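You operate a simulated robot arm through the tools that you are given. There is no shell and no other tool.

Carry out the task below with a simulated robot arm. There is one attempt and no reset: what you move stays moved.

TASK
Give the red-tied open skein 4 turns on the twister.
Fine: then lay it on the grey mat and, last, turn the knob back to 0.
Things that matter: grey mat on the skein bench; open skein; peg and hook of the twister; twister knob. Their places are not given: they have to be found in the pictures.

It is judged by the outcome, as a careful person would: the job done as asked, and still so three seconds after it is handed in. It fails if anything else is knocked over, pushed out of place, dropped, spilled or broken.

THE ROBOT
A 6-joint arm with a four-finger gripper, fixed in place. Base frame: the origin is at the foot of the arm, x ahead of it, y to its left, z up; the work surface is at about z = 840. Lengths are in mm, angles in rad, forces in N, time in s.
Its first joint turns from -2.897 to 2.897 rad. Payload 3.43 kg.
The TCP is the grasp point between the finger pads, 30 mm short of the fingertips. In the tool frame z runs along the fingers and y along their closing line. Largest opening 120 mm; the body of the gripper starts 85 mm behind the TCP.
Orientation is that of the tool frame in the base frame, as a unit quaternion [w, x, y, z]. With the fingers straight down and closing along the base's y, the tool's x points along the base's -x, its y along +y and its z along -z.

THE INTERFACE
- The arm moves only by the tool nudge_tool. Its argument "moves" is text: rows parted by semicolons, each of 7 numbers parted by spaces: the turn, a rotation vector about the tool's x, y, z in rad, then the shift along the tool's x, y, z in mm, then the closure in counts, from 0 (fully open) to 255 (shut). In form: rx ry rz tx ty tz fingers; .... A call has 1 to 20 rows; each row is the pose to reach, as a shift and turn from the pose commanded when the call began, along the tool's axes at that moment. Each row takes 0.2 s and may step no farther than 50 mm and 0.15 rad from the row before; otherwise, or with a gripper value out of range, the whole call is refused. Where a pose cannot be reached the arm comes as near as it can. A force on the tool above 90 N (or 10 N above the force at the start of the call, whichever is more), or a blocked arm, ends the call early, and 0.2 s more pass. The fingers move at their own pace and stop on an object; they squeeze with about 21 N. The grip force told is the motor's: it shows also when the fingers shut on nothing. Time passes only in rows, and 0.2 s behind the last, so rows that repeat a pose let the fingers close. It gives the time, the measured TCP pose, the force on the tool (base axes), the opening and the grip force at its end, in the units of the frame above (readings bear some noise), with the torque about the TCP (base axes, N m) and any sound that the robot's microphone picked up, and new pictures: "show" is both (left out), scene, wrist or none.
- Cameras (640 x 400 px; columns grow to the right, rows downward): "scene" is fixed at [402, 499.4, 1549.1]; the picture's right is [0.64, 0.77, 0.00], its down [0.72, -0.60, -0.36] and it looks along [-0.28, 0.23, -0.93] (base axes); focal length 214 px, centre (320, 200). "wrist" rides on the gripper at [71, -17, -121] in the tool frame; the picture's right is [0.23, 0.97, 0.00], its down [-0.81, 0.19, -0.55] and it looks along [-0.54, 0.13, 0.83] (tool axes); focal length 275 px, centre (320, 200).
- measure_at(camera, pixels): for up to 12 pixels [column, row] of the newest picture of that camera ("zoom" is the newest enlarged one), the place [x, y, z] in the base frame of the surface seen there, good to about 2 mm. The clock stands still meanwhile.
- zoom(camera, box): a new picture of the part [left, top, right, bottom] of that camera's present view, enlarged. The clock stands still meanwhile.
- job_done(): hands the job in; it is judged then, once.

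Unless the task says otherwise, let go and move clear before handing in.

The tools are called after ">>>" as a command line: name --argument value ..., lists and objects as JSON in quotes. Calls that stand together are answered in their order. nudge_tool: Moves the arm, as the interface text tells. Its arguments: {"type":"object","properties":{"moves":{"type":"string"},"show":{"type":"string","enum":["both","scene","wrist","none"]}},"required":["moves"]} The other tools are called the same way: measure_at (camera, pixels) gives the place of the surface under pixels of a picture; zoom (camera, box) takes an enlarged picture of a part of a camera's view; job_done () hands the job in.

At the start:

```text
t: 0.0
position: [180.2, 579.3, 1241.6]
ee_rot: [-0.001, 0.001, 1.0, 0.0]
ft_force: [-0.1, -0.3, 0.1]
wrist_torque: [0.03, -0.03, 0.01]
width: 119.9
grasp_force: 0.1
```

scene: 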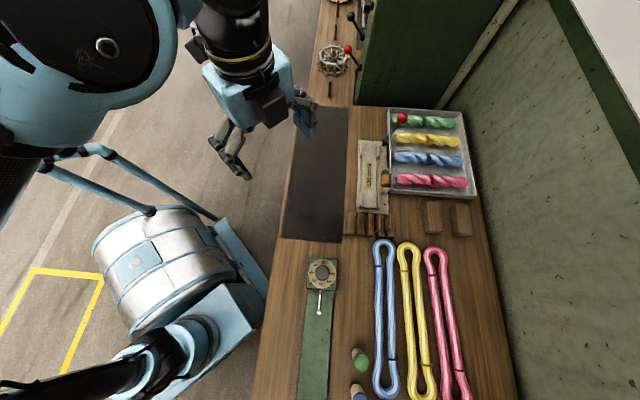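
wrist: 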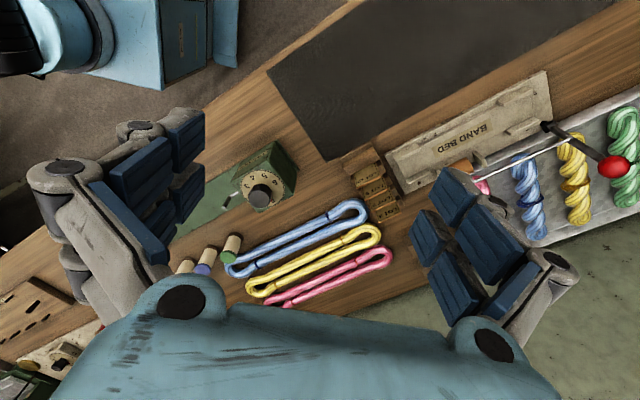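

The scene picture shows three open skeins (blue about column 385, yellow 415, pink 445), a green twister with a knob near (320,272), and a dark grey mat near (315,180). I will zoom in to find the ties, the peg, the hook and the knob.

>>> zoom --camera "scene" --box '[340, 230, 500, 400]'

>>> zoom --camera "scene" --box '[260, 240, 380, 400]'

>>> zoom --camera "scene" --box '[280, 0, 500, 240]'

>>> zoom --camera "wrist" --box '[170, 120, 410, 320]'

```text
2.35 times, centred on (420, 315) of scene
```

zoom: 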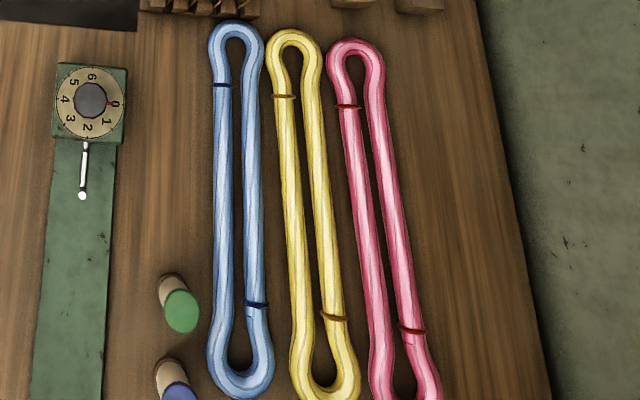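

```text
2.50 times, centred on (320, 320) of scene
```

zoom: 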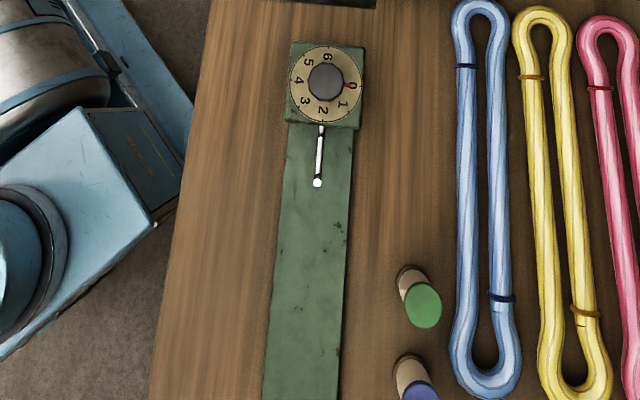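

```text
1.67 times, centred on (390, 120) of scene
```

zoom: 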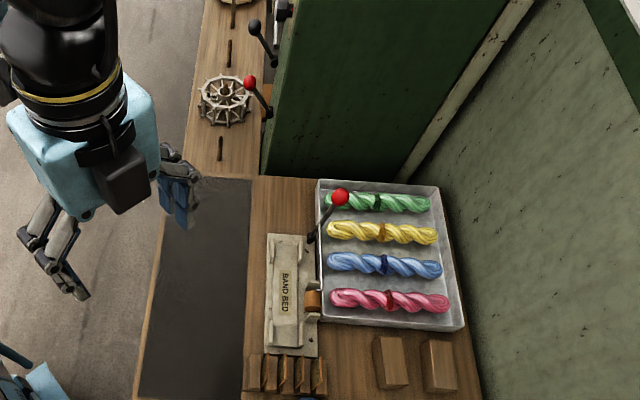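

```text
2.00 times, centred on (290, 220) of wrist
```

zoom: 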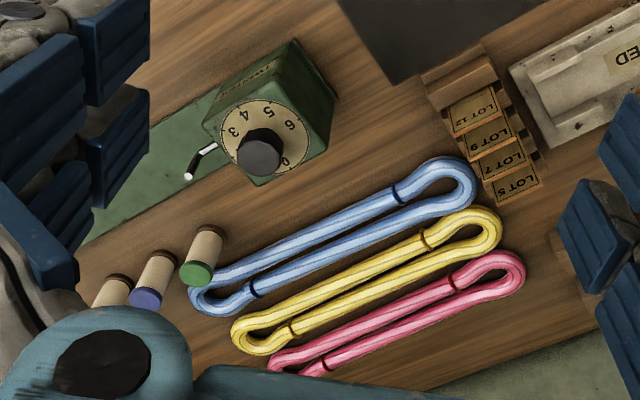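

The pink skein carries the red ties at (zoom) tops near (347,105) and (412,330). The twister has a dial 0–6 with its knob at 0 and a white hook; the peg lies out of the scene picture. I will measure places first.

>>> measure_at --camera "scene" --pixels '[[320, 268], [322, 288], [319, 312], [319, 330], [312, 390], [436, 252], [427, 257], [442, 257], [427, 275], [440, 275], [445, 330], [460, 330]]'

>>> measure_at --camera "scene" --pixels '[[310, 110], [347, 110], [285, 238], [340, 242], [315, 180], [470, 395], [448, 395], [434, 265], [452, 360], [360, 360], [358, 395], [437, 297]]'

>>> measure_at --camera "wrist" --pixels '[[264, 190], [255, 200], [235, 195], [265, 208], [270, 160], [215, 225], [185, 240], [395, 255], [420, 250], [310, 300], [230, 240], [205, 255]]'

```text
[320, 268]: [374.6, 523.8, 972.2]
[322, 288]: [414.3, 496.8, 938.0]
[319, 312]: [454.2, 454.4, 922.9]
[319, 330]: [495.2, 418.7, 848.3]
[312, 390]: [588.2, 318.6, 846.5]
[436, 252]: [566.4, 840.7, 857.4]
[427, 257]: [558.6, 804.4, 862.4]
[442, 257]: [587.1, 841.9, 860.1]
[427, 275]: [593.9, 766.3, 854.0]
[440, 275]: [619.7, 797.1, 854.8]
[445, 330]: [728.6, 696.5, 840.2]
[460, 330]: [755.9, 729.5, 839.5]
```

```text
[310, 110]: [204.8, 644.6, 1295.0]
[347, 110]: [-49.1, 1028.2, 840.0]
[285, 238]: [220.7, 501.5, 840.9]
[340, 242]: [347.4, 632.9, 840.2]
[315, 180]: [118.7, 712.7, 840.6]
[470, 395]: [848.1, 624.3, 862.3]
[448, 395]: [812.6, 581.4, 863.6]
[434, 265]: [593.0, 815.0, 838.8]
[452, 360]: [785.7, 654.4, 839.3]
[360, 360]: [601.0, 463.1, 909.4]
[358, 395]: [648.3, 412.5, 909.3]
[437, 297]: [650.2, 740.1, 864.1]
```

```text
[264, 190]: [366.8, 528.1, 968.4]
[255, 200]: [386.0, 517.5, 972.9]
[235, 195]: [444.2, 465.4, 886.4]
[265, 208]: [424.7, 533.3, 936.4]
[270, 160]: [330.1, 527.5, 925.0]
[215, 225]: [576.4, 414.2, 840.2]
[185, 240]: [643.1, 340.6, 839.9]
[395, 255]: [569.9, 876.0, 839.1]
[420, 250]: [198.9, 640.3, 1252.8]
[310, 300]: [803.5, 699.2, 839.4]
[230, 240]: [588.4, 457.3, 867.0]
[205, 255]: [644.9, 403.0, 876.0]
```

The knob top is near (378,521,972) with a vertical axis, the hook tip near (454,454,923), and the twister runs toward +x,-y; the peg must be about 400 mm farther along. I will move over the twister with the wrist camera to see the peg and hook.

>>> nudge_tool --moves "0 0 0 -22 -37 0 0; 0 0 0 -44 -74 0 0; 0 0 0 -66 -111 0 0; 0 0 0 -88 -148 0 0; 0 0 0 -110 -185 0 0; 0 0 0 -132 -222 0 0; 0 0 0 -154 -259 0 0; 0 0 0 -176 -296 0 0; 0 0 0 -198 -332 0 0; 0 0 0 -198 -332 0 0"

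```text
t: 2.2
position: [364.9, 246.4, 1248.3]
ee_rot: [0.005, -0.001, 1.0, 0.001]
ft_force: [0.3, 0.2, 0.0]
wrist_torque: [0.02, -0.01, 0.01]
width: 120.0
grasp_force: 0.0
```

scene: 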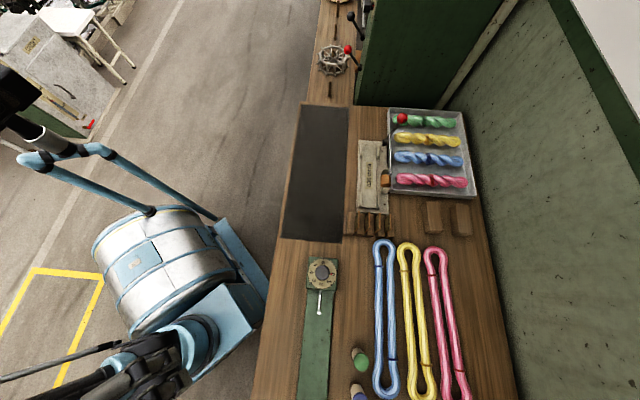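
wrist: 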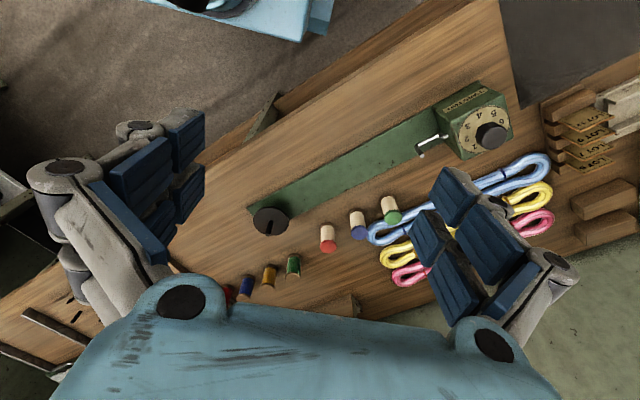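

The peg seems to be the dark round thing at wrist (270,220), with a row of spools beside it. I will zoom in on the peg, the hook and the mat.

>>> zoom --camera "wrist" --box '[220, 180, 340, 260]'

>>> zoom --camera "wrist" --box '[390, 70, 530, 165]'

>>> measure_at --camera "wrist" --pixels '[[270, 213], [268, 225], [255, 218], [283, 218], [270, 207], [260, 232], [420, 152], [446, 136], [430, 145], [490, 135], [467, 113], [400, 150]]'

>>> measure_at --camera "scene" --pixels '[[305, 108], [346, 108], [285, 236], [341, 241], [315, 180], [300, 140], [335, 200], [350, 205], [383, 225]]'

```text
5.00 times, centred on (280, 220) of wrist
```

zoom: 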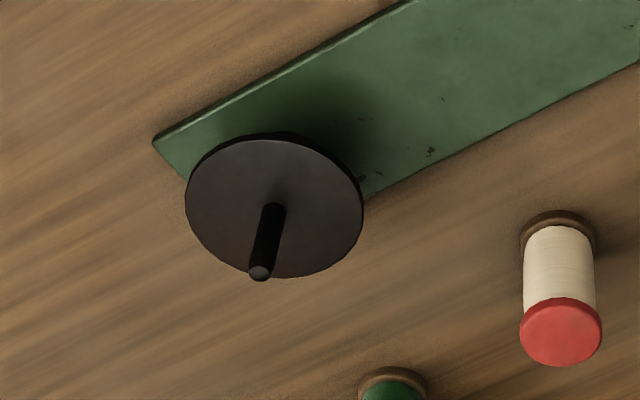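

```text
4.21 times, centred on (460, 118) of wrist
```

zoom: 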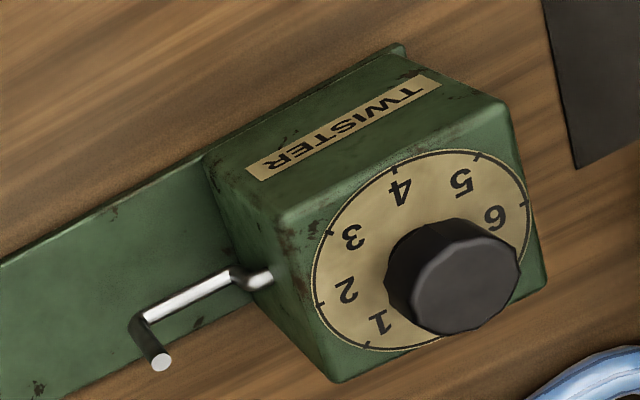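

```text
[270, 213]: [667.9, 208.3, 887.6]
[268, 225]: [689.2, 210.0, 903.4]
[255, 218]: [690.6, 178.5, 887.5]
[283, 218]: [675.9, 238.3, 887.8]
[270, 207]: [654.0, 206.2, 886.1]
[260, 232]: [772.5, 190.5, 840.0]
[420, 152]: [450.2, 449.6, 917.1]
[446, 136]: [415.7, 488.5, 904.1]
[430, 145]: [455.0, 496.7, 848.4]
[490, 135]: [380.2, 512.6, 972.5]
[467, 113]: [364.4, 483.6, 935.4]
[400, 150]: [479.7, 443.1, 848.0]
```

```text
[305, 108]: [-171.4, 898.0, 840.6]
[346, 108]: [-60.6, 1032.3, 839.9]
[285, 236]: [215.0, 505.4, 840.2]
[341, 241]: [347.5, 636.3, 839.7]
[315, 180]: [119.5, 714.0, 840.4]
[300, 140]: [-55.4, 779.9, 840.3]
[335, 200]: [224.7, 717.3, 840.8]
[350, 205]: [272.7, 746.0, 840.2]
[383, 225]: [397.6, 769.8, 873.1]
```

The peg is a vertical pin on a black disc at about (682,209), disc top z≈888; the hook is a crank with an upturned end near (452,452), top z≈920. Now I go to look at the red-tied skein closely.

>>> nudge_tool --moves "0 0 0 -15 42 10 0; 0 0 0 -30 84 20 0; 0 0 0 -45 125 29 0; 0 0 0 -60 167 39 0; 0 0 0 -75 209 49 0; 0 0 0 -90 250 59 0; 0 0 0 -105 292 69 0; 0 0 0 -119 334 78 0; 0 0 0 -134 375 88 0; 0 0 0 -149 417 98 0; 0 0 0 -149 417 98 0"

```text
t: 4.6
position: [514.2, 664.8, 1148.5]
ee_rot: [0.006, 0.0, 1.0, 0.0]
ft_force: [-0.8, 0.0, 0.2]
wrist_torque: [0.02, -0.01, -0.01]
width: 119.7
grasp_force: 0.0
```

scene: 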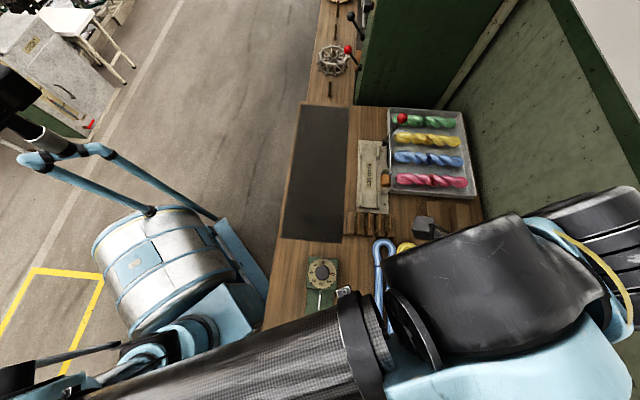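
wrist: 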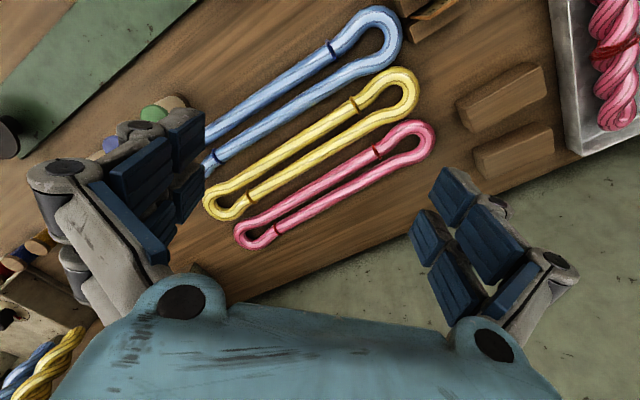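

>>> zoom --camera "wrist" --box '[220, 110, 450, 254]'

>>> measure_at --camera "wrist" --pixels '[[250, 237], [245, 225], [268, 238], [258, 231], [300, 197], [312, 211], [340, 170], [355, 187], [430, 130], [423, 152], [410, 126], [416, 141]]'

>>> measure_at --camera "wrist" --pixels '[[237, 232], [241, 243], [437, 137], [434, 125], [380, 147], [394, 161], [285, 205], [290, 227], [255, 232], [405, 143], [375, 153], [277, 227]]'

```text
2.78 times, centred on (335, 182) of wrist
```

zoom: 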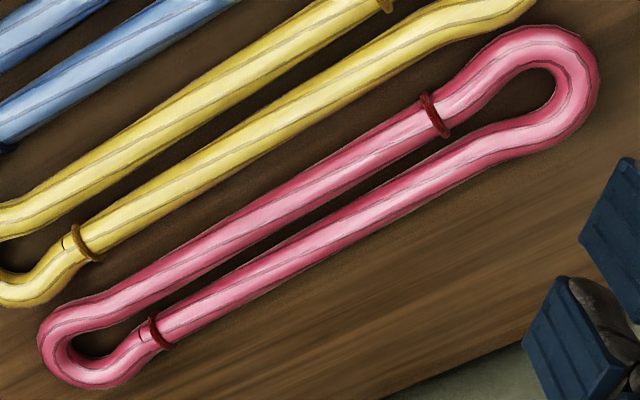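

```text
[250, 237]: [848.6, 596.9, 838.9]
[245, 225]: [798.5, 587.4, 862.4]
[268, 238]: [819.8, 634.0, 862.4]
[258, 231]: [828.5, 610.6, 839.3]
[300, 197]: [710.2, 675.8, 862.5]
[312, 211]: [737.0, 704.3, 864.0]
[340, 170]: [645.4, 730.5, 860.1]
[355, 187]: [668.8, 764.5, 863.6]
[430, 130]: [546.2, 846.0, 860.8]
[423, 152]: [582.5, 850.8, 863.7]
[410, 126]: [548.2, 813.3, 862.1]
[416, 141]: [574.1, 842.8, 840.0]
```

```text
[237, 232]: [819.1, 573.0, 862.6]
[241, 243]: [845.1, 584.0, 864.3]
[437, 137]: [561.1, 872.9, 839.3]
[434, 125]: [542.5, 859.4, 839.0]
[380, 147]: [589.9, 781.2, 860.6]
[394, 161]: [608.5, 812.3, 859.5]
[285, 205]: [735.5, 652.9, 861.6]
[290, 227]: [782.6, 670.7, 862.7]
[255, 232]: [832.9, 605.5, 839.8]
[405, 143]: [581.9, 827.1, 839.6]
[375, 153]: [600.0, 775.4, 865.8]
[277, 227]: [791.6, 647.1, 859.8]
```

The red-tied skein runs from inner end (849,597) to inner end (574,843), about 370 mm inside, strand tops z≈863. I will zoom on its middle to see the room between it and the yellow skein.

>>> zoom --camera "wrist" --box '[280, 150, 380, 225]'

>>> measure_at --camera "zoom" --pixels '[[250, 190], [262, 210], [270, 225], [280, 245], [290, 258], [300, 275], [310, 292], [320, 310], [330, 325], [240, 170], [345, 345], [230, 150]]'

```text
5.33 times, centred on (330, 188) of wrist
```

zoom: 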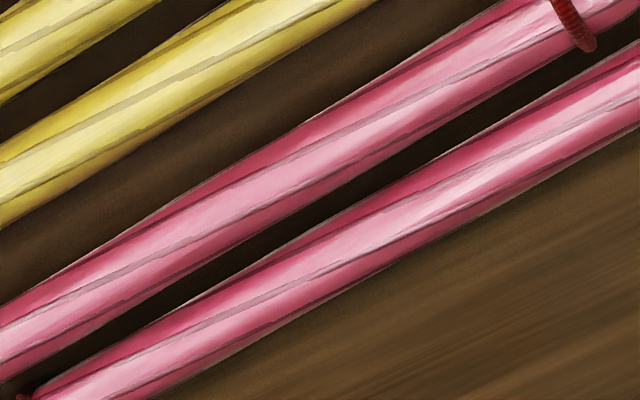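

```text
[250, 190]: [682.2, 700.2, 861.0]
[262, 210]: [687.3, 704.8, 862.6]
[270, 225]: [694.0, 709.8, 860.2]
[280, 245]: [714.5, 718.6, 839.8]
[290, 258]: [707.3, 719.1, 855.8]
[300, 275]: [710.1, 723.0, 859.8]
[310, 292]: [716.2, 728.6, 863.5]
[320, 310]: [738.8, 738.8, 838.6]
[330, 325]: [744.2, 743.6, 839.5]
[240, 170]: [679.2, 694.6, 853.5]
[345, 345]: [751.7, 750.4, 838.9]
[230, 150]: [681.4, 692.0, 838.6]
```

The pink skein's centre is near (703,710) and it is about 60 mm wide; now I check how far the yellow skein's edge is, since one finger goes between them.

>>> measure_at --camera "zoom" --pixels '[[215, 140], [200, 130], [190, 120], [180, 112], [172, 104], [165, 96], [158, 88], [150, 80], [140, 70], [380, 100], [400, 135], [420, 165]]'

>>> measure_at --camera "wrist" --pixels '[[500, 95], [510, 145], [490, 110], [520, 160], [170, 110], [230, 210], [225, 205], [215, 216], [413, 85], [415, 100], [410, 110], [400, 112]]'

```text
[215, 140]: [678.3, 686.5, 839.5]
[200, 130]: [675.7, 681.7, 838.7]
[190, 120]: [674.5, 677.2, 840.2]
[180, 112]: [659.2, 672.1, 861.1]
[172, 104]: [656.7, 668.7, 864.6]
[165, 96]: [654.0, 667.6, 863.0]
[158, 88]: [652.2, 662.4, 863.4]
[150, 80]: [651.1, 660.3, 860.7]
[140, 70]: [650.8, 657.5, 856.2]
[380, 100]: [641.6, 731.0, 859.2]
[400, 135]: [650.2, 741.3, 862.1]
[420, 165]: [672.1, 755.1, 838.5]
```

```text
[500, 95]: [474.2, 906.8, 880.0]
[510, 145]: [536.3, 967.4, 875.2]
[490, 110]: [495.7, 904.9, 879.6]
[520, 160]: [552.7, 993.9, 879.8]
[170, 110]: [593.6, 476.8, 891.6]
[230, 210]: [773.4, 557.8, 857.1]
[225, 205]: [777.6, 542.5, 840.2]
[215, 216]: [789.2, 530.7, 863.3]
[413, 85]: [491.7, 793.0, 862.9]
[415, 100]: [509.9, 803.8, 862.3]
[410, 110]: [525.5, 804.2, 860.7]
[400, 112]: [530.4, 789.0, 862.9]
```

The gap between the yellow and pink skeins is about 22 mm, enough for one 10 mm finger if the opening is set to about 74 mm. I turn the tool 0.73 rad so that it closes across the skein and move over its middle, still high.

>>> nudge_tool --moves "0 0 0.122 -29 5 25 98; 0 0 0.243 -59 11 49 98; 0 0 0.365 -88 16 74 98; 0 0 0.487 -117 21 99 98; 0 0 0.608 -147 27 123 98; 0 0 0.73 -176 32 148 98; 0 0 0.73 -176 32 148 98; 0 0 0.73 -176 32 148 98"

```text
t: 6.4
position: [690.3, 698.1, 1004.7]
ee_rot: [0.005, 0.356, 0.934, 0.002]
ft_force: [1.1, -0.9, -0.2]
wrist_torque: [0.0, -0.02, -0.01]
width: 73.8
grasp_force: 0.0
```

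scene: 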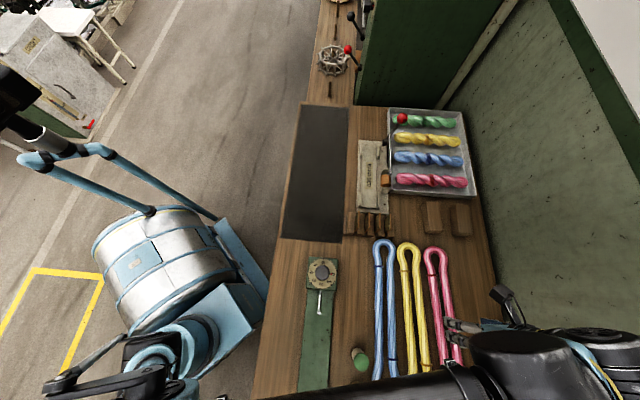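
wrist: 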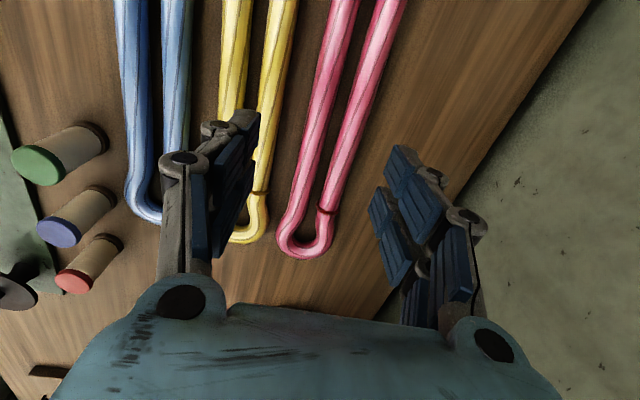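

The tool is now aligned across the pink skein, whose strands run at wrist columns 330–380, and the arm reached radius 982 upright. I move 17 mm outward and down to z≈925 to test the reach.

>>> nudge_tool --moves "0 0 0 0 9 30 98; 0 0 0 0 17.5 60 98; 0 0 0 0 17.5 78 98; 0 0 0 0 17.5 78 98; 0 0 0 0 17.5 78 98"

```text
t: 7.6
position: [702.3, 711.2, 924.0]
ee_rot: [0.005, 0.357, 0.934, 0.002]
ft_force: [0.0, 1.2, -0.2]
wrist_torque: [0.02, -0.01, 0.0]
width: 74.0
grasp_force: 0.0
```

scene: 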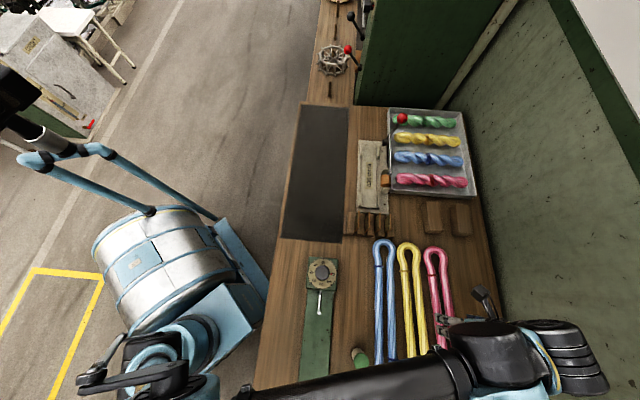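
wrist: 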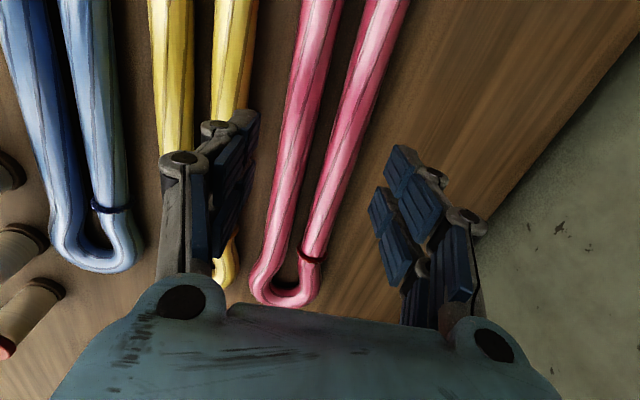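

The arm reached (702,711,924) upright over the skein's middle. I check with measurements how well the skein lies between the fingers before going down.

>>> zoom --camera "wrist" --box '[180, 60, 440, 260]'

>>> measure_at --camera "wrist" --pixels '[[285, 144], [293, 144], [300, 144], [307, 144], [315, 144], [335, 144], [342, 144], [350, 144], [357, 144], [364, 144], [265, 144], [230, 100]]'

>>> measure_at --camera "wrist" --pixels '[[254, 120], [247, 120], [240, 120], [260, 120], [266, 120], [250, 100], [255, 100], [330, 144], [328, 100], [326, 180], [280, 303], [312, 262]]'

```text
2.00 times, centred on (310, 160) of wrist
```

zoom: 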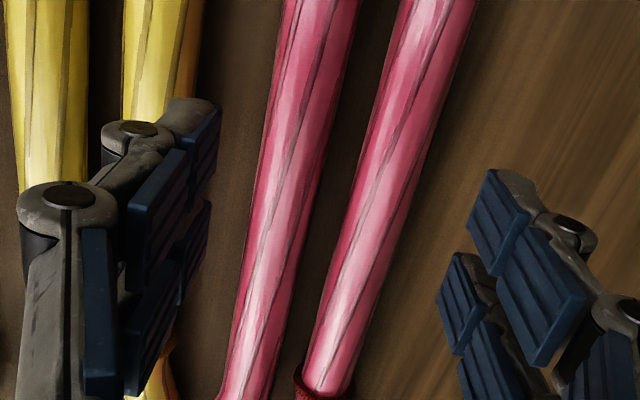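

```text
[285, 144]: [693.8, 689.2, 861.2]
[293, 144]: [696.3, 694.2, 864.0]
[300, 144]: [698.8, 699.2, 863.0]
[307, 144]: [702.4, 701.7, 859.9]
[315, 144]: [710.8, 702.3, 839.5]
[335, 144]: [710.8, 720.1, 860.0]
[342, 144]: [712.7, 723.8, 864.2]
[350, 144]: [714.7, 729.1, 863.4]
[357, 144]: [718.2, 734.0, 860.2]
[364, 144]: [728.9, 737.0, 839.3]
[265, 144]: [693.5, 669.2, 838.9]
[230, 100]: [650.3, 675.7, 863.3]
```

```text
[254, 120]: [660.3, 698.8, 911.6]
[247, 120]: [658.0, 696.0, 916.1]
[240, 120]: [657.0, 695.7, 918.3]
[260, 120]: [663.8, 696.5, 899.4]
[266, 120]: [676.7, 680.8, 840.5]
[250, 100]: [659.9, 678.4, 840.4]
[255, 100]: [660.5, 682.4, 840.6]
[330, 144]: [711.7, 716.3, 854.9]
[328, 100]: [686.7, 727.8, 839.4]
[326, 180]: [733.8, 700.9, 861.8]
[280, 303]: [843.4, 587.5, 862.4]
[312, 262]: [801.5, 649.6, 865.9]
```

The strand tops lie at n≈984 and 1017 with midpoint 2 mm outward of the TCP, so the fingers clear both skeins by about 8 mm. I go down to z≈876 and look before closing.

>>> nudge_tool --moves "0 0 0 0 2 20 98; 0 0 0 0 2 38 98; 0 0 0 0 2 48 98; 0 0 0 0 2 48 98"

```text
t: 8.6
position: [702.6, 711.7, 876.5]
ee_rot: [0.004, 0.357, 0.934, 0.001]
ft_force: [0.2, 0.2, -0.2]
wrist_torque: [-0.02, 0.01, -0.05]
width: 73.9
grasp_force: 0.1
```

scene: 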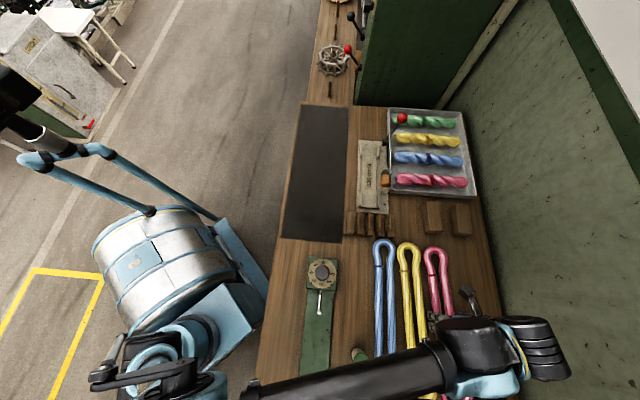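
wrist: 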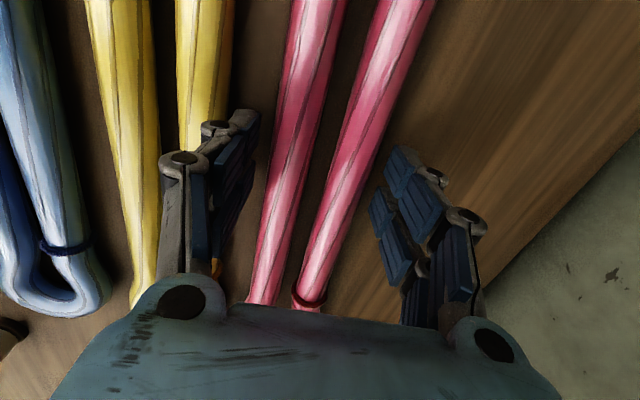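

The fingers are down on both sides of the skein, with no contact force. I close them a bit at a time.

>>> nudge_tool --moves "0 0 0 0 0 0 125; 0 0 0 0 0 0 140; 0 0 0 0 0 0 150; 0 0 0 0 0 0 150; 0 0 0 0 0 0 150" --show "wrist"

```text
t: 9.8
position: [704.9, 711.4, 877.8]
ee_rot: [0.004, 0.356, 0.934, 0.002]
ft_force: [0.4, 1.0, 0.7]
wrist_torque: [0.0, -0.03, -0.01]
width: 59.7
grasp_force: 21.1
```

wrist: 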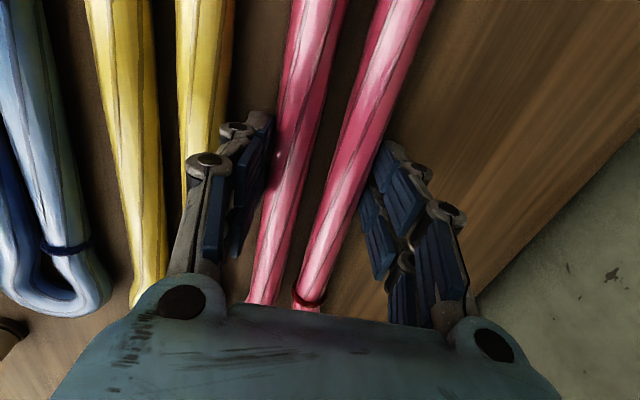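

The fingers stopped at 59.7 mm with 21 N: the skein is firm and held across both strands. I lift it 40 mm to see how it behaves.

>>> nudge_tool --moves "0 0 0 0 0 -5 170; 0 0 0 0 0 -15 170; 0 0 0 0 0 -28 170; 0 0 0 0 0 -40 170; 0 0 0 0 0 -40 170; 0 0 0 0 0 -40 170"

```text
t: 11.2
position: [704.8, 710.9, 918.7]
ee_rot: [0.004, 0.357, 0.934, 0.002]
ft_force: [-0.2, 1.3, 0.6]
wrist_torque: [0.02, 0.0, 0.0]
width: 39.6
grasp_force: 0.1
```

scene: 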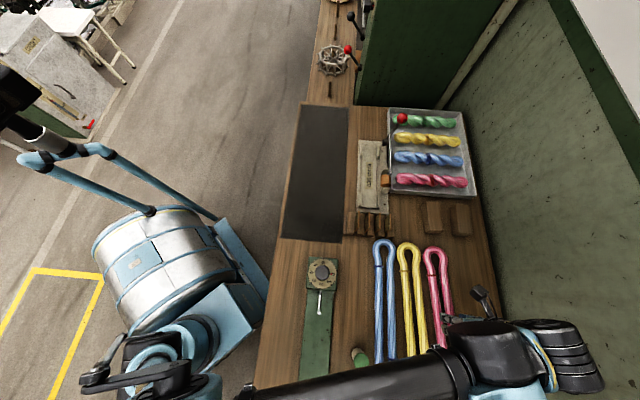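
wrist: 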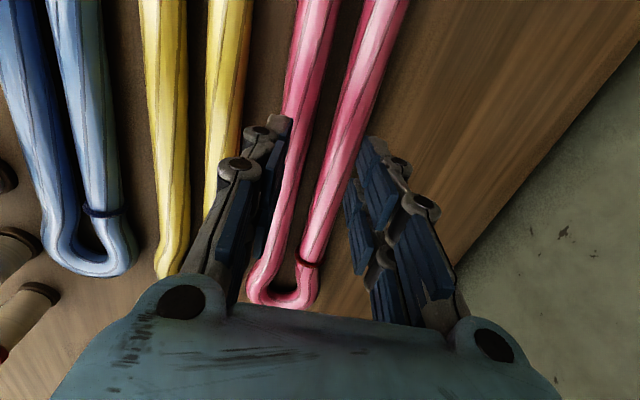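

The fingers shut to 39.6 mm above the table, so the skein slipped out: my tips held only its lower edge too shallowly. I check where the skein now lies before gripping deeper.

>>> measure_at --camera "wrist" --pixels '[[285, 140], [293, 140], [300, 140], [307, 140], [335, 140], [342, 140], [350, 140], [357, 140], [250, 290], [310, 290], [280, 303], [280, 285]]'

>>> zoom --camera "wrist" --box '[180, 60, 440, 320]'

>>> zoom --camera "scene" --box '[360, 230, 520, 340]'

```text
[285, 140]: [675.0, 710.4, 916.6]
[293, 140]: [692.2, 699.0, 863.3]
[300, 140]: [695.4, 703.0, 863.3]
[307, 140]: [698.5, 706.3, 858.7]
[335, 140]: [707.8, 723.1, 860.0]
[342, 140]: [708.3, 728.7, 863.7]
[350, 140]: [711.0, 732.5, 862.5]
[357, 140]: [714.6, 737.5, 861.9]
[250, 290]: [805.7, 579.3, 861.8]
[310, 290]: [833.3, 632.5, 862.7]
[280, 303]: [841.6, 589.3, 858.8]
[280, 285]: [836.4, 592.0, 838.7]
```

```text
1.54 times, centred on (310, 190) of wrist
```

zoom: 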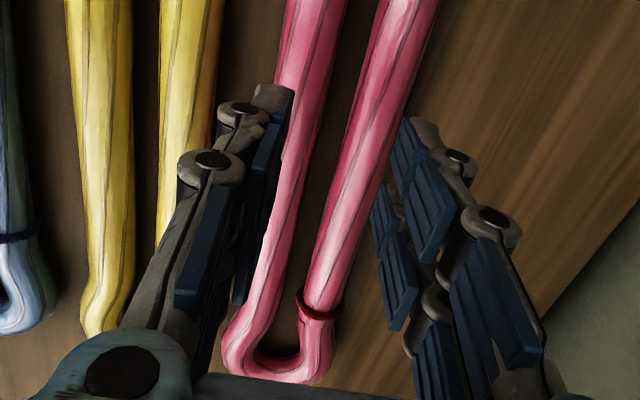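

```text
3.64 times, centred on (440, 285) of scene
```

zoom: 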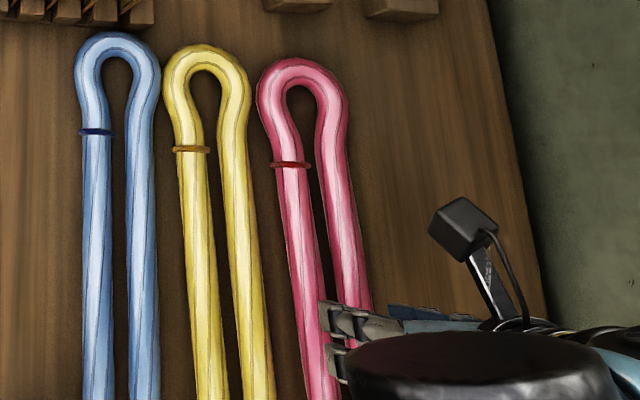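

The skein has hardly moved (centre n≈1002). I open to 74 mm again, shift 2 mm outward and go down to z≈871 for a deeper hold.

>>> nudge_tool --moves "0 0 0 0 2 0 98; 0 0 0 0 2 0 98; 0 0 0 0 2 20 98; 0 0 0 0 2 36 98; 0 0 0 0 2 44 98; 0 0 0 0 2 46 98; 0 0 0 0 2 46 98" --show "wrist"

```text
t: 12.8
position: [705.1, 712.7, 871.2]
ee_rot: [0.004, 0.357, 0.934, 0.002]
ft_force: [0.0, -0.4, -0.1]
wrist_torque: [0.0, -0.04, -0.02]
width: 73.9
grasp_force: 0.1
```

wrist: 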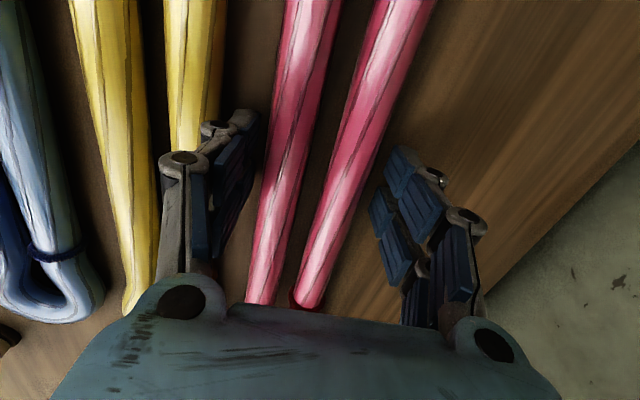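

At z≈871 with no table contact. I close on the skein with a firm command and wait.

>>> nudge_tool --moves "0 0 0 0 0 0 130; 0 0 0 0 0 0 150; 0 0 0 0 0 0 180; 0 0 0 0 0 0 180; 0 0 0 0 0 0 180" --show "wrist"

```text
t: 14.0
position: [705.5, 711.8, 870.5]
ee_rot: [0.005, 0.357, 0.934, 0.002]
ft_force: [-0.4, 0.5, 5.1]
wrist_torque: [0.01, -0.01, 0.04]
width: 59.2
grasp_force: 21.0
```

wrist: 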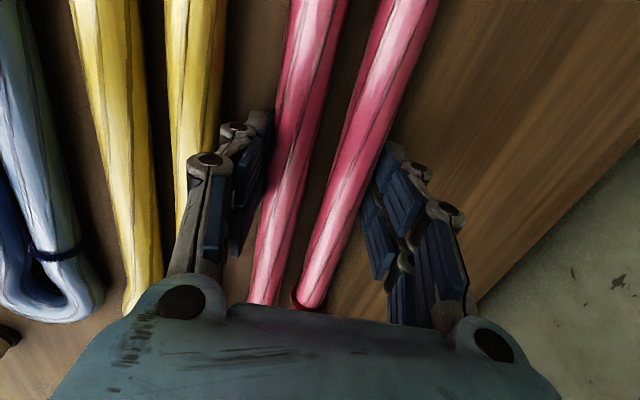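

Held at 59.2 mm with 21 N, now with the tips just at the table (5 N). I lift slowly, 20 mm first.

>>> nudge_tool --moves "0 0 0 0 0 -3 255; 0 0 0 0 0 -7 255; 0 0 0 0 0 -12 255; 0 0 0 0 0 -18 255; 0 0 0 0 0 -18 255"

```text
t: 15.2
position: [707.2, 712.9, 889.6]
ee_rot: [0.004, 0.356, 0.934, 0.002]
ft_force: [-0.3, 0.0, -0.6]
wrist_torque: [-0.01, -0.02, 0.02]
width: 59.0
grasp_force: 20.8
```

scene: 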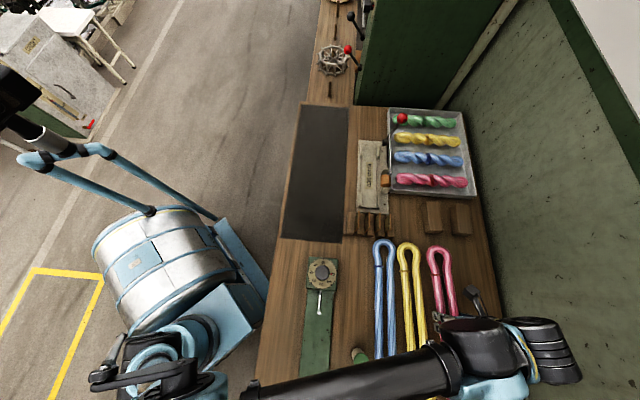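
wrist: 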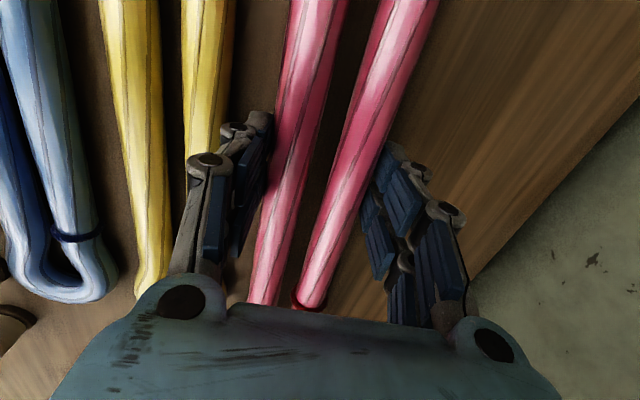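

The width stays at 59.0 mm and the skein keeps its place between the fingers while the table recedes, so it is lifted and stiff. I measure its height, then lift further.

>>> measure_at --camera "wrist" --pixels '[[290, 100], [297, 100], [304, 100], [350, 100], [357, 100], [364, 100], [265, 280], [315, 280], [325, 5], [410, 10], [310, 5], [395, 10]]'

>>> measure_at --camera "scene" --pixels '[[429, 253], [433, 248], [440, 247], [449, 253], [452, 262], [431, 275], [437, 300], [450, 290]]'

>>> nudge_tool --moves "0 0 0 0 0 -15 255; 0 0 0 0 0 -35 255; 0 0 0 0 0 -60 255; 0 0 0 0 0 -85 255; 0 0 0 0 0 -110 255; 0 0 0 0 0 -110 255"

```text
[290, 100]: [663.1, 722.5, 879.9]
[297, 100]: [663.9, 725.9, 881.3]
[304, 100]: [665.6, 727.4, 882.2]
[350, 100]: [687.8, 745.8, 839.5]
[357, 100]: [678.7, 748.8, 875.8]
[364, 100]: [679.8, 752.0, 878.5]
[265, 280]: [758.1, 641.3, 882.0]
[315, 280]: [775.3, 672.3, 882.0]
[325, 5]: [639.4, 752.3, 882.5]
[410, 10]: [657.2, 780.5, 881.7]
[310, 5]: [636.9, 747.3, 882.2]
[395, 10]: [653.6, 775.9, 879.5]
```

```text
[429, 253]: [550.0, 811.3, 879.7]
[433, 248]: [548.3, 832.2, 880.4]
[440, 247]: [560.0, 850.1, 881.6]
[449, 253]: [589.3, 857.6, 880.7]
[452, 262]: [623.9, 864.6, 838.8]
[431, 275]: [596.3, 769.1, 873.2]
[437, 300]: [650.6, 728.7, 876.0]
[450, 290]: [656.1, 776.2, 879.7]
```

```text
t: 16.6
position: [703.6, 713.8, 999.0]
ee_rot: [0.005, 0.356, 0.934, 0.003]
ft_force: [0.6, 0.5, -0.3]
wrist_torque: [0.03, 0.02, 0.01]
width: 58.8
grasp_force: 21.3
```

scene: 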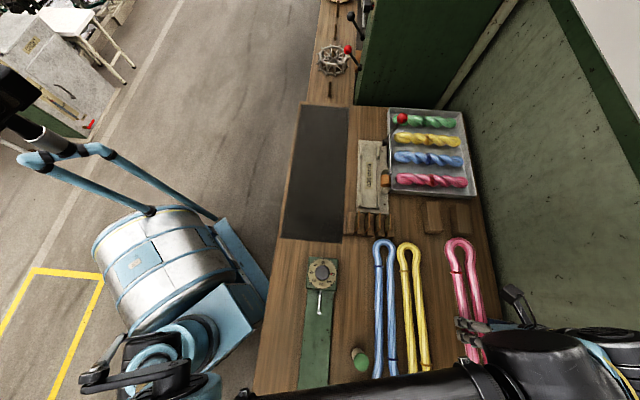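
wrist: 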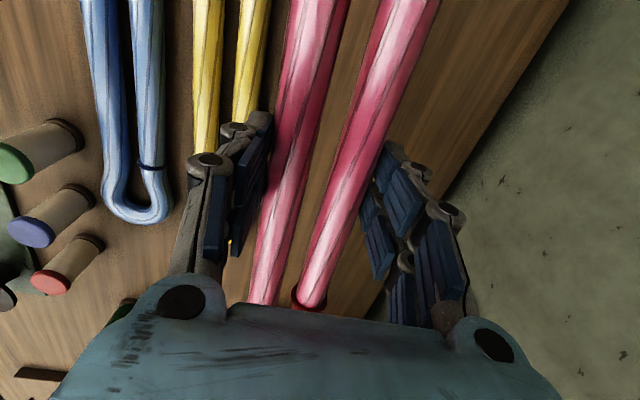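

The skein hangs level, strand tops about 8 mm below the TCP. While holding it at z≈1000, I look at the hook closely in the scene picture around (319,300).

>>> zoom --camera "scene" --box '[295, 250, 345, 330]'

>>> measure_at --camera "zoom" --pixels '[[310, 312], [308, 305], [320, 295], [322, 270], [324, 250], [328, 220], [326, 232], [315, 330]]'

>>> zoom --camera "scene" --box '[430, 225, 510, 345]'

>>> measure_at --camera "scene" --pixels '[[457, 239], [463, 241], [450, 245], [469, 247], [449, 255], [472, 258], [460, 250], [459, 247], [454, 275], [475, 275], [457, 310], [480, 310]]'

```text
5.00 times, centred on (320, 290) of scene
```

zoom: 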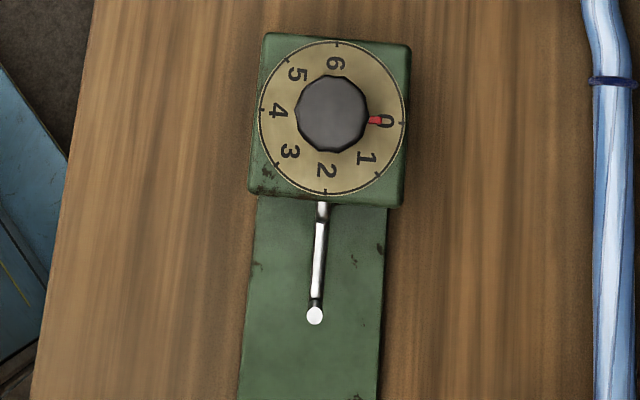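

```text
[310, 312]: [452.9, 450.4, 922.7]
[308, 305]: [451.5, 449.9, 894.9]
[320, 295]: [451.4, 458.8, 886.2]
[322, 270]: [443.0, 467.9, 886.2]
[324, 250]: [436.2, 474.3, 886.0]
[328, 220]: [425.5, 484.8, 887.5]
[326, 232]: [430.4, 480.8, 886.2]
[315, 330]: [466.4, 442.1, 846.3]
```

```text
3.33 times, centred on (470, 285) of scene
```

zoom: 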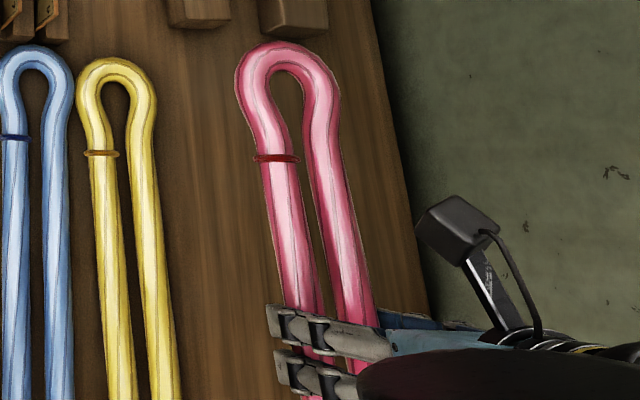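

```text
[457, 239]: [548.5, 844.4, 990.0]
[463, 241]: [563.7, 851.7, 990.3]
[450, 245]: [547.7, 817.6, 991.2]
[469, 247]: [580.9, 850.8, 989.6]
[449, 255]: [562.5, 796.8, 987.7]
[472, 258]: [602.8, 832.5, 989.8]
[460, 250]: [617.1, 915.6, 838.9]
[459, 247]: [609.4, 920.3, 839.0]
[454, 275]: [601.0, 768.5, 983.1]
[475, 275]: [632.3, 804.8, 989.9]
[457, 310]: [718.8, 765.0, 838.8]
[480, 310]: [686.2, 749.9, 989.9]
```

The hook is a rod with its top at z≈886 and an upright pin at about (453,451) rising to z≈923, level with the peg disc (887). I now measure the held skein's far loop ridge precisely in this zoom.

>>> measure_at --camera "zoom" --pixels '[[290, 57], [270, 62], [252, 90], [262, 120], [322, 95], [324, 125], [288, 78], [282, 200], [338, 200], [296, 260], [347, 260], [277, 158]]'

>>> zoom --camera "wrist" --box '[220, 0, 440, 320]'

```text
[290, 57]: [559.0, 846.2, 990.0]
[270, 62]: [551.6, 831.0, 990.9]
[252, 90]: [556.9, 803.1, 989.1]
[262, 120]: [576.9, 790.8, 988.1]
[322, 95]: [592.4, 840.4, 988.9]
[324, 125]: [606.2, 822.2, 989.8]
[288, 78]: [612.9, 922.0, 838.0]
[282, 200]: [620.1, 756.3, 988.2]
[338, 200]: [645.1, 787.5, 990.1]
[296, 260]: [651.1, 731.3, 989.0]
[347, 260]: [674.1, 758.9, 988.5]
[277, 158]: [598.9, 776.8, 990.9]
```

```text
1.25 times, centred on (330, 160) of wrist
```

zoom: 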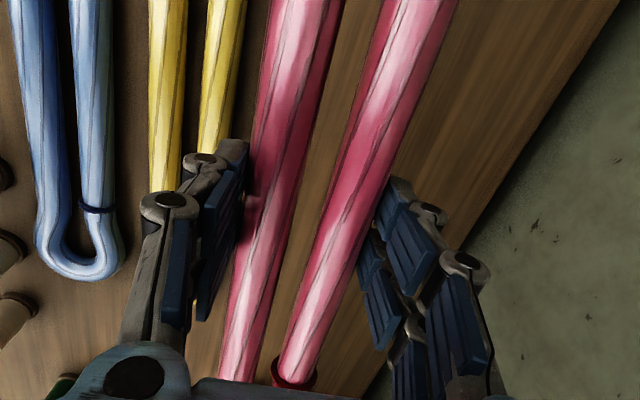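

The skein sits nearly centred in the grip: far loop ridge about 197 mm from the TCP along tool +x. I carry it high toward (420,480,1080), turning slightly to match the twister line, so the scene camera can see its near loop.

>>> nudge_tool --moves "0 0 0.007 6 -36 -12 255; 0 0 0.014 12 -73 -24 255; 0 0 0.021 18 -109 -36 255; 0 0 0.028 24 -145 -48 255; 0 0 0.035 30 -181 -60 255; 0 0 0.042 36 -218 -70 255; 0 0 0.049 42 -254 -76 255; 0 0 0.056 48 -290 -81 255; 0 0 0.063 52 -326 -81 255; 0 0 0.067 55.4 -362.7 -81 255; 0 0 0.067 55.4 -362.7 -81 255"

```text
t: 19.0
position: [420.8, 480.3, 1077.1]
ee_rot: [0.004, 0.387, 0.922, 0.003]
ft_force: [-0.6, 0.5, -0.4]
wrist_torque: [-0.01, -0.01, 0.04]
width: 58.6
grasp_force: 20.9
```

scene: 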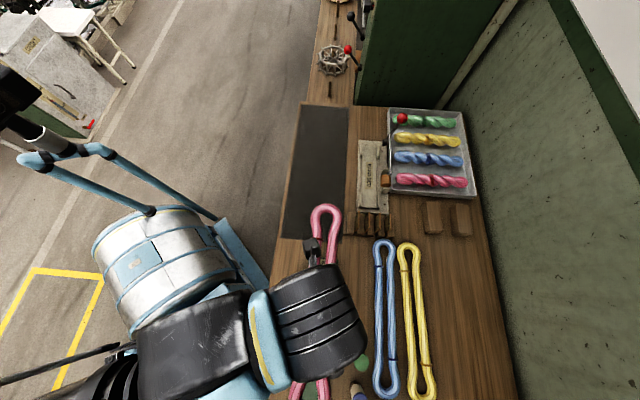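
wrist: 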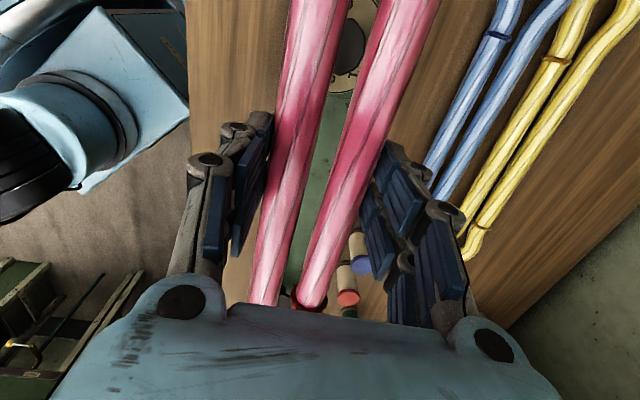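

Both loops now show: the far one at scene (325,212) and the near one cut off at the bottom (310,390). I shift 75 mm toward the far side to see the near loop fully.

>>> nudge_tool --moves "0 0 0 38 0 0 255; 0 0 0 75 0 0 255; 0 0 0 75 0 0 255; 0 0 0 75 0 0 255" --show "scene"

```text
t: 20.0
position: [368.7, 534.7, 1076.6]
ee_rot: [0.004, 0.388, 0.922, 0.003]
ft_force: [0.3, -0.4, -0.6]
wrist_torque: [0.0, 0.04, -0.02]
width: 58.8
grasp_force: 21.0
```

scene: 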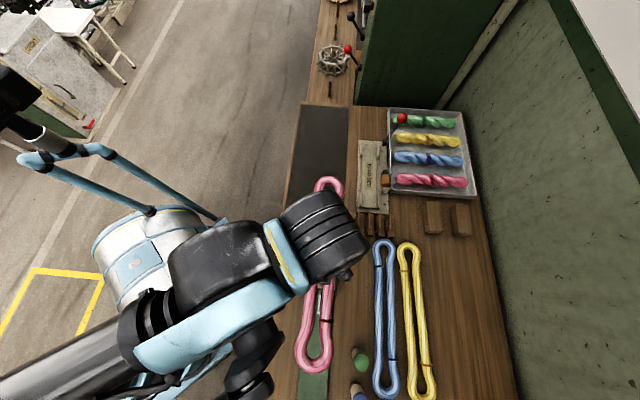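

>>> zoom --camera "scene" --box '[280, 270, 360, 390]'

>>> measure_at --camera "zoom" --pixels '[[292, 335], [276, 350], [314, 350], [268, 325], [325, 320], [290, 352], [298, 352], [270, 280], [330, 280], [300, 340], [283, 340], [275, 310]]'

>>> measure_at --camera "scene" --pixels '[[327, 180], [320, 185], [337, 185], [317, 190], [341, 192], [329, 190], [300, 352], [304, 364], [313, 369], [321, 367], [328, 358], [330, 345]]'

>>> zoom --camera "scene" --box '[300, 165, 360, 205]'

```text
3.33 times, centred on (320, 330) of scene
```

zoom: 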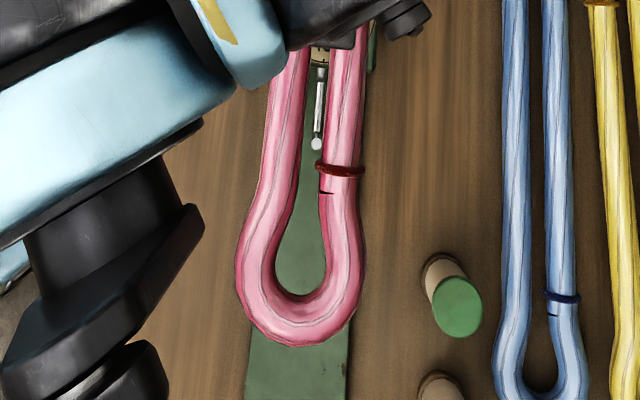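

```text
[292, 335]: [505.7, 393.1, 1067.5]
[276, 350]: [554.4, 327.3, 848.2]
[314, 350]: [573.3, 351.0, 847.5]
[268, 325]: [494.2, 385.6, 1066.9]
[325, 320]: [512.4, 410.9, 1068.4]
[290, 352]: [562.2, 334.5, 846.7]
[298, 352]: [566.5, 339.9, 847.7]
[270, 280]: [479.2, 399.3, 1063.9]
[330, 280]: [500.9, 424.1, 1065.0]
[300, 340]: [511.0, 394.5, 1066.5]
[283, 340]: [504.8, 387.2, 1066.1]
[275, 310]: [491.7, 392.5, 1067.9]
```

```text
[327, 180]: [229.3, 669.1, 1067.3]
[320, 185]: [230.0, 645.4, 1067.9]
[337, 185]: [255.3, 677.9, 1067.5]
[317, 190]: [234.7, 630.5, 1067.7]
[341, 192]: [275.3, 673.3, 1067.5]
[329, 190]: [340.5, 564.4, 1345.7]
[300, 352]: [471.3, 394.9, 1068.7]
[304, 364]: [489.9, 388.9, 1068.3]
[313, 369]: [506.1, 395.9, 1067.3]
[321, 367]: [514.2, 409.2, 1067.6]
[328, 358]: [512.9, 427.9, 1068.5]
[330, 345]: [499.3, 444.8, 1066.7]
```

```text
10.00 times, centred on (330, 185) of scene
```

zoom: 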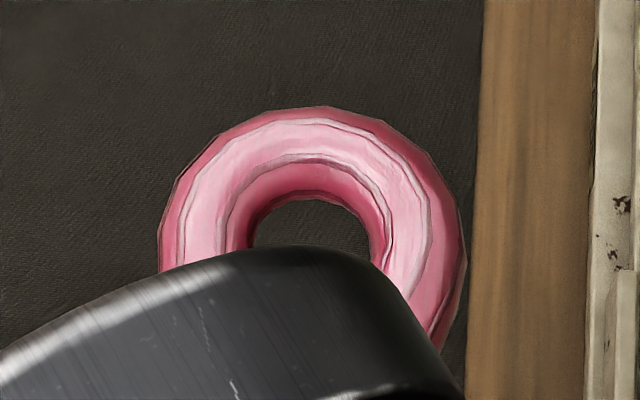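

Near loop centre lies at u≈+170 and far loop centre at u≈−175 from the TCP, so the loops (344 mm apart) fit the pins (≈337 mm). I go to a side position near (748,365) where the wrist camera can see the peg past the skein, to fix its place.

>>> nudge_tool --moves "0 0 0 -43 17 0 255; 0 0 0 -86 34 0 255; 0 0 0 -129 51 0 255; 0 0 0 -172 68 0 255; 0 0 0 -215 85 0 255; 0 0 0 -258 102 0 255; 0 0 0 -301 119 0 255; 0 0 0 -344 136 0 255; 0 0 0 -386 153 0 255; 0 0 0 -386 153 0 255; 0 0 0 -386 153 0 255"

```text
t: 22.4
position: [746.7, 360.9, 1080.6]
ee_rot: [0.004, 0.388, 0.922, 0.003]
ft_force: [-0.1, 0.4, -0.7]
wrist_torque: [-0.03, 0.02, 0.02]
width: 58.9
grasp_force: 21.0
```

scene: 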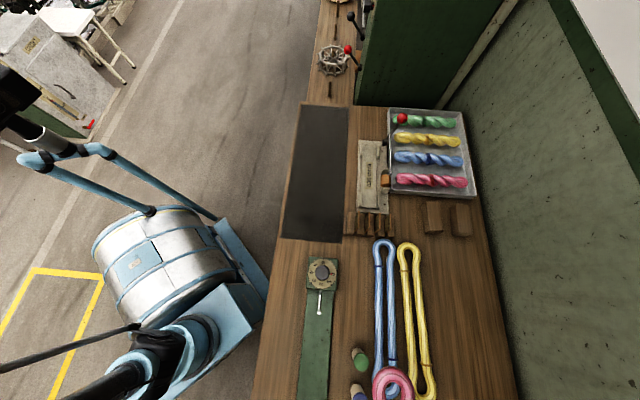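
wrist: 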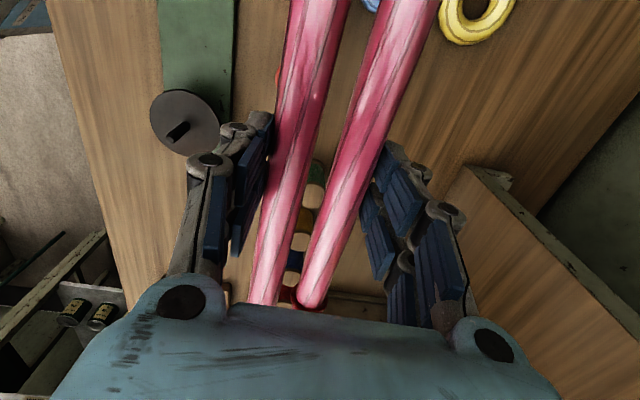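

The peg disc and pin show at wrist (182,120), clear of the left finger. I zoom and measure it.

>>> zoom --camera "wrist" --box '[140, 80, 230, 160]'

>>> measure_at --camera "zoom" --pixels '[[260, 260], [270, 250], [285, 235], [262, 258], [275, 245], [290, 232], [300, 200], [230, 200], [330, 260], [200, 150], [340, 190], [280, 300]]'

```text
5.00 times, centred on (185, 120) of wrist
```

zoom: 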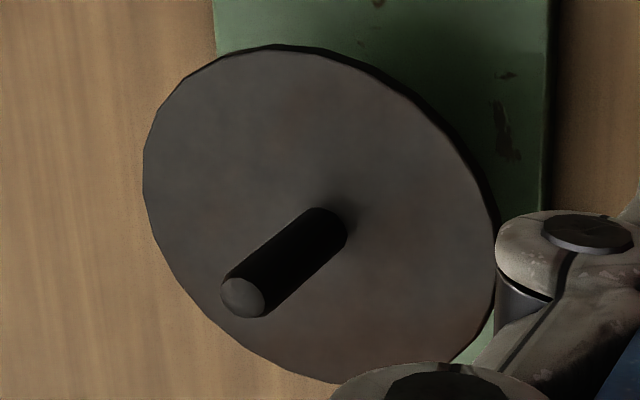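

```text
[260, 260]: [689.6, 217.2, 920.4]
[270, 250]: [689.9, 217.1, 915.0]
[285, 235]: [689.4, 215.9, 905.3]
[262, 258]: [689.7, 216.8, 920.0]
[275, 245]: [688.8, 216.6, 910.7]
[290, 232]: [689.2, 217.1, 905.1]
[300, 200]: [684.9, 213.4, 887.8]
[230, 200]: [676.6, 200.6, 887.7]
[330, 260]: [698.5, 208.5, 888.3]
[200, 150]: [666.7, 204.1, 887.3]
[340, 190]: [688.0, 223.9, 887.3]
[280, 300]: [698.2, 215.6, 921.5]
```

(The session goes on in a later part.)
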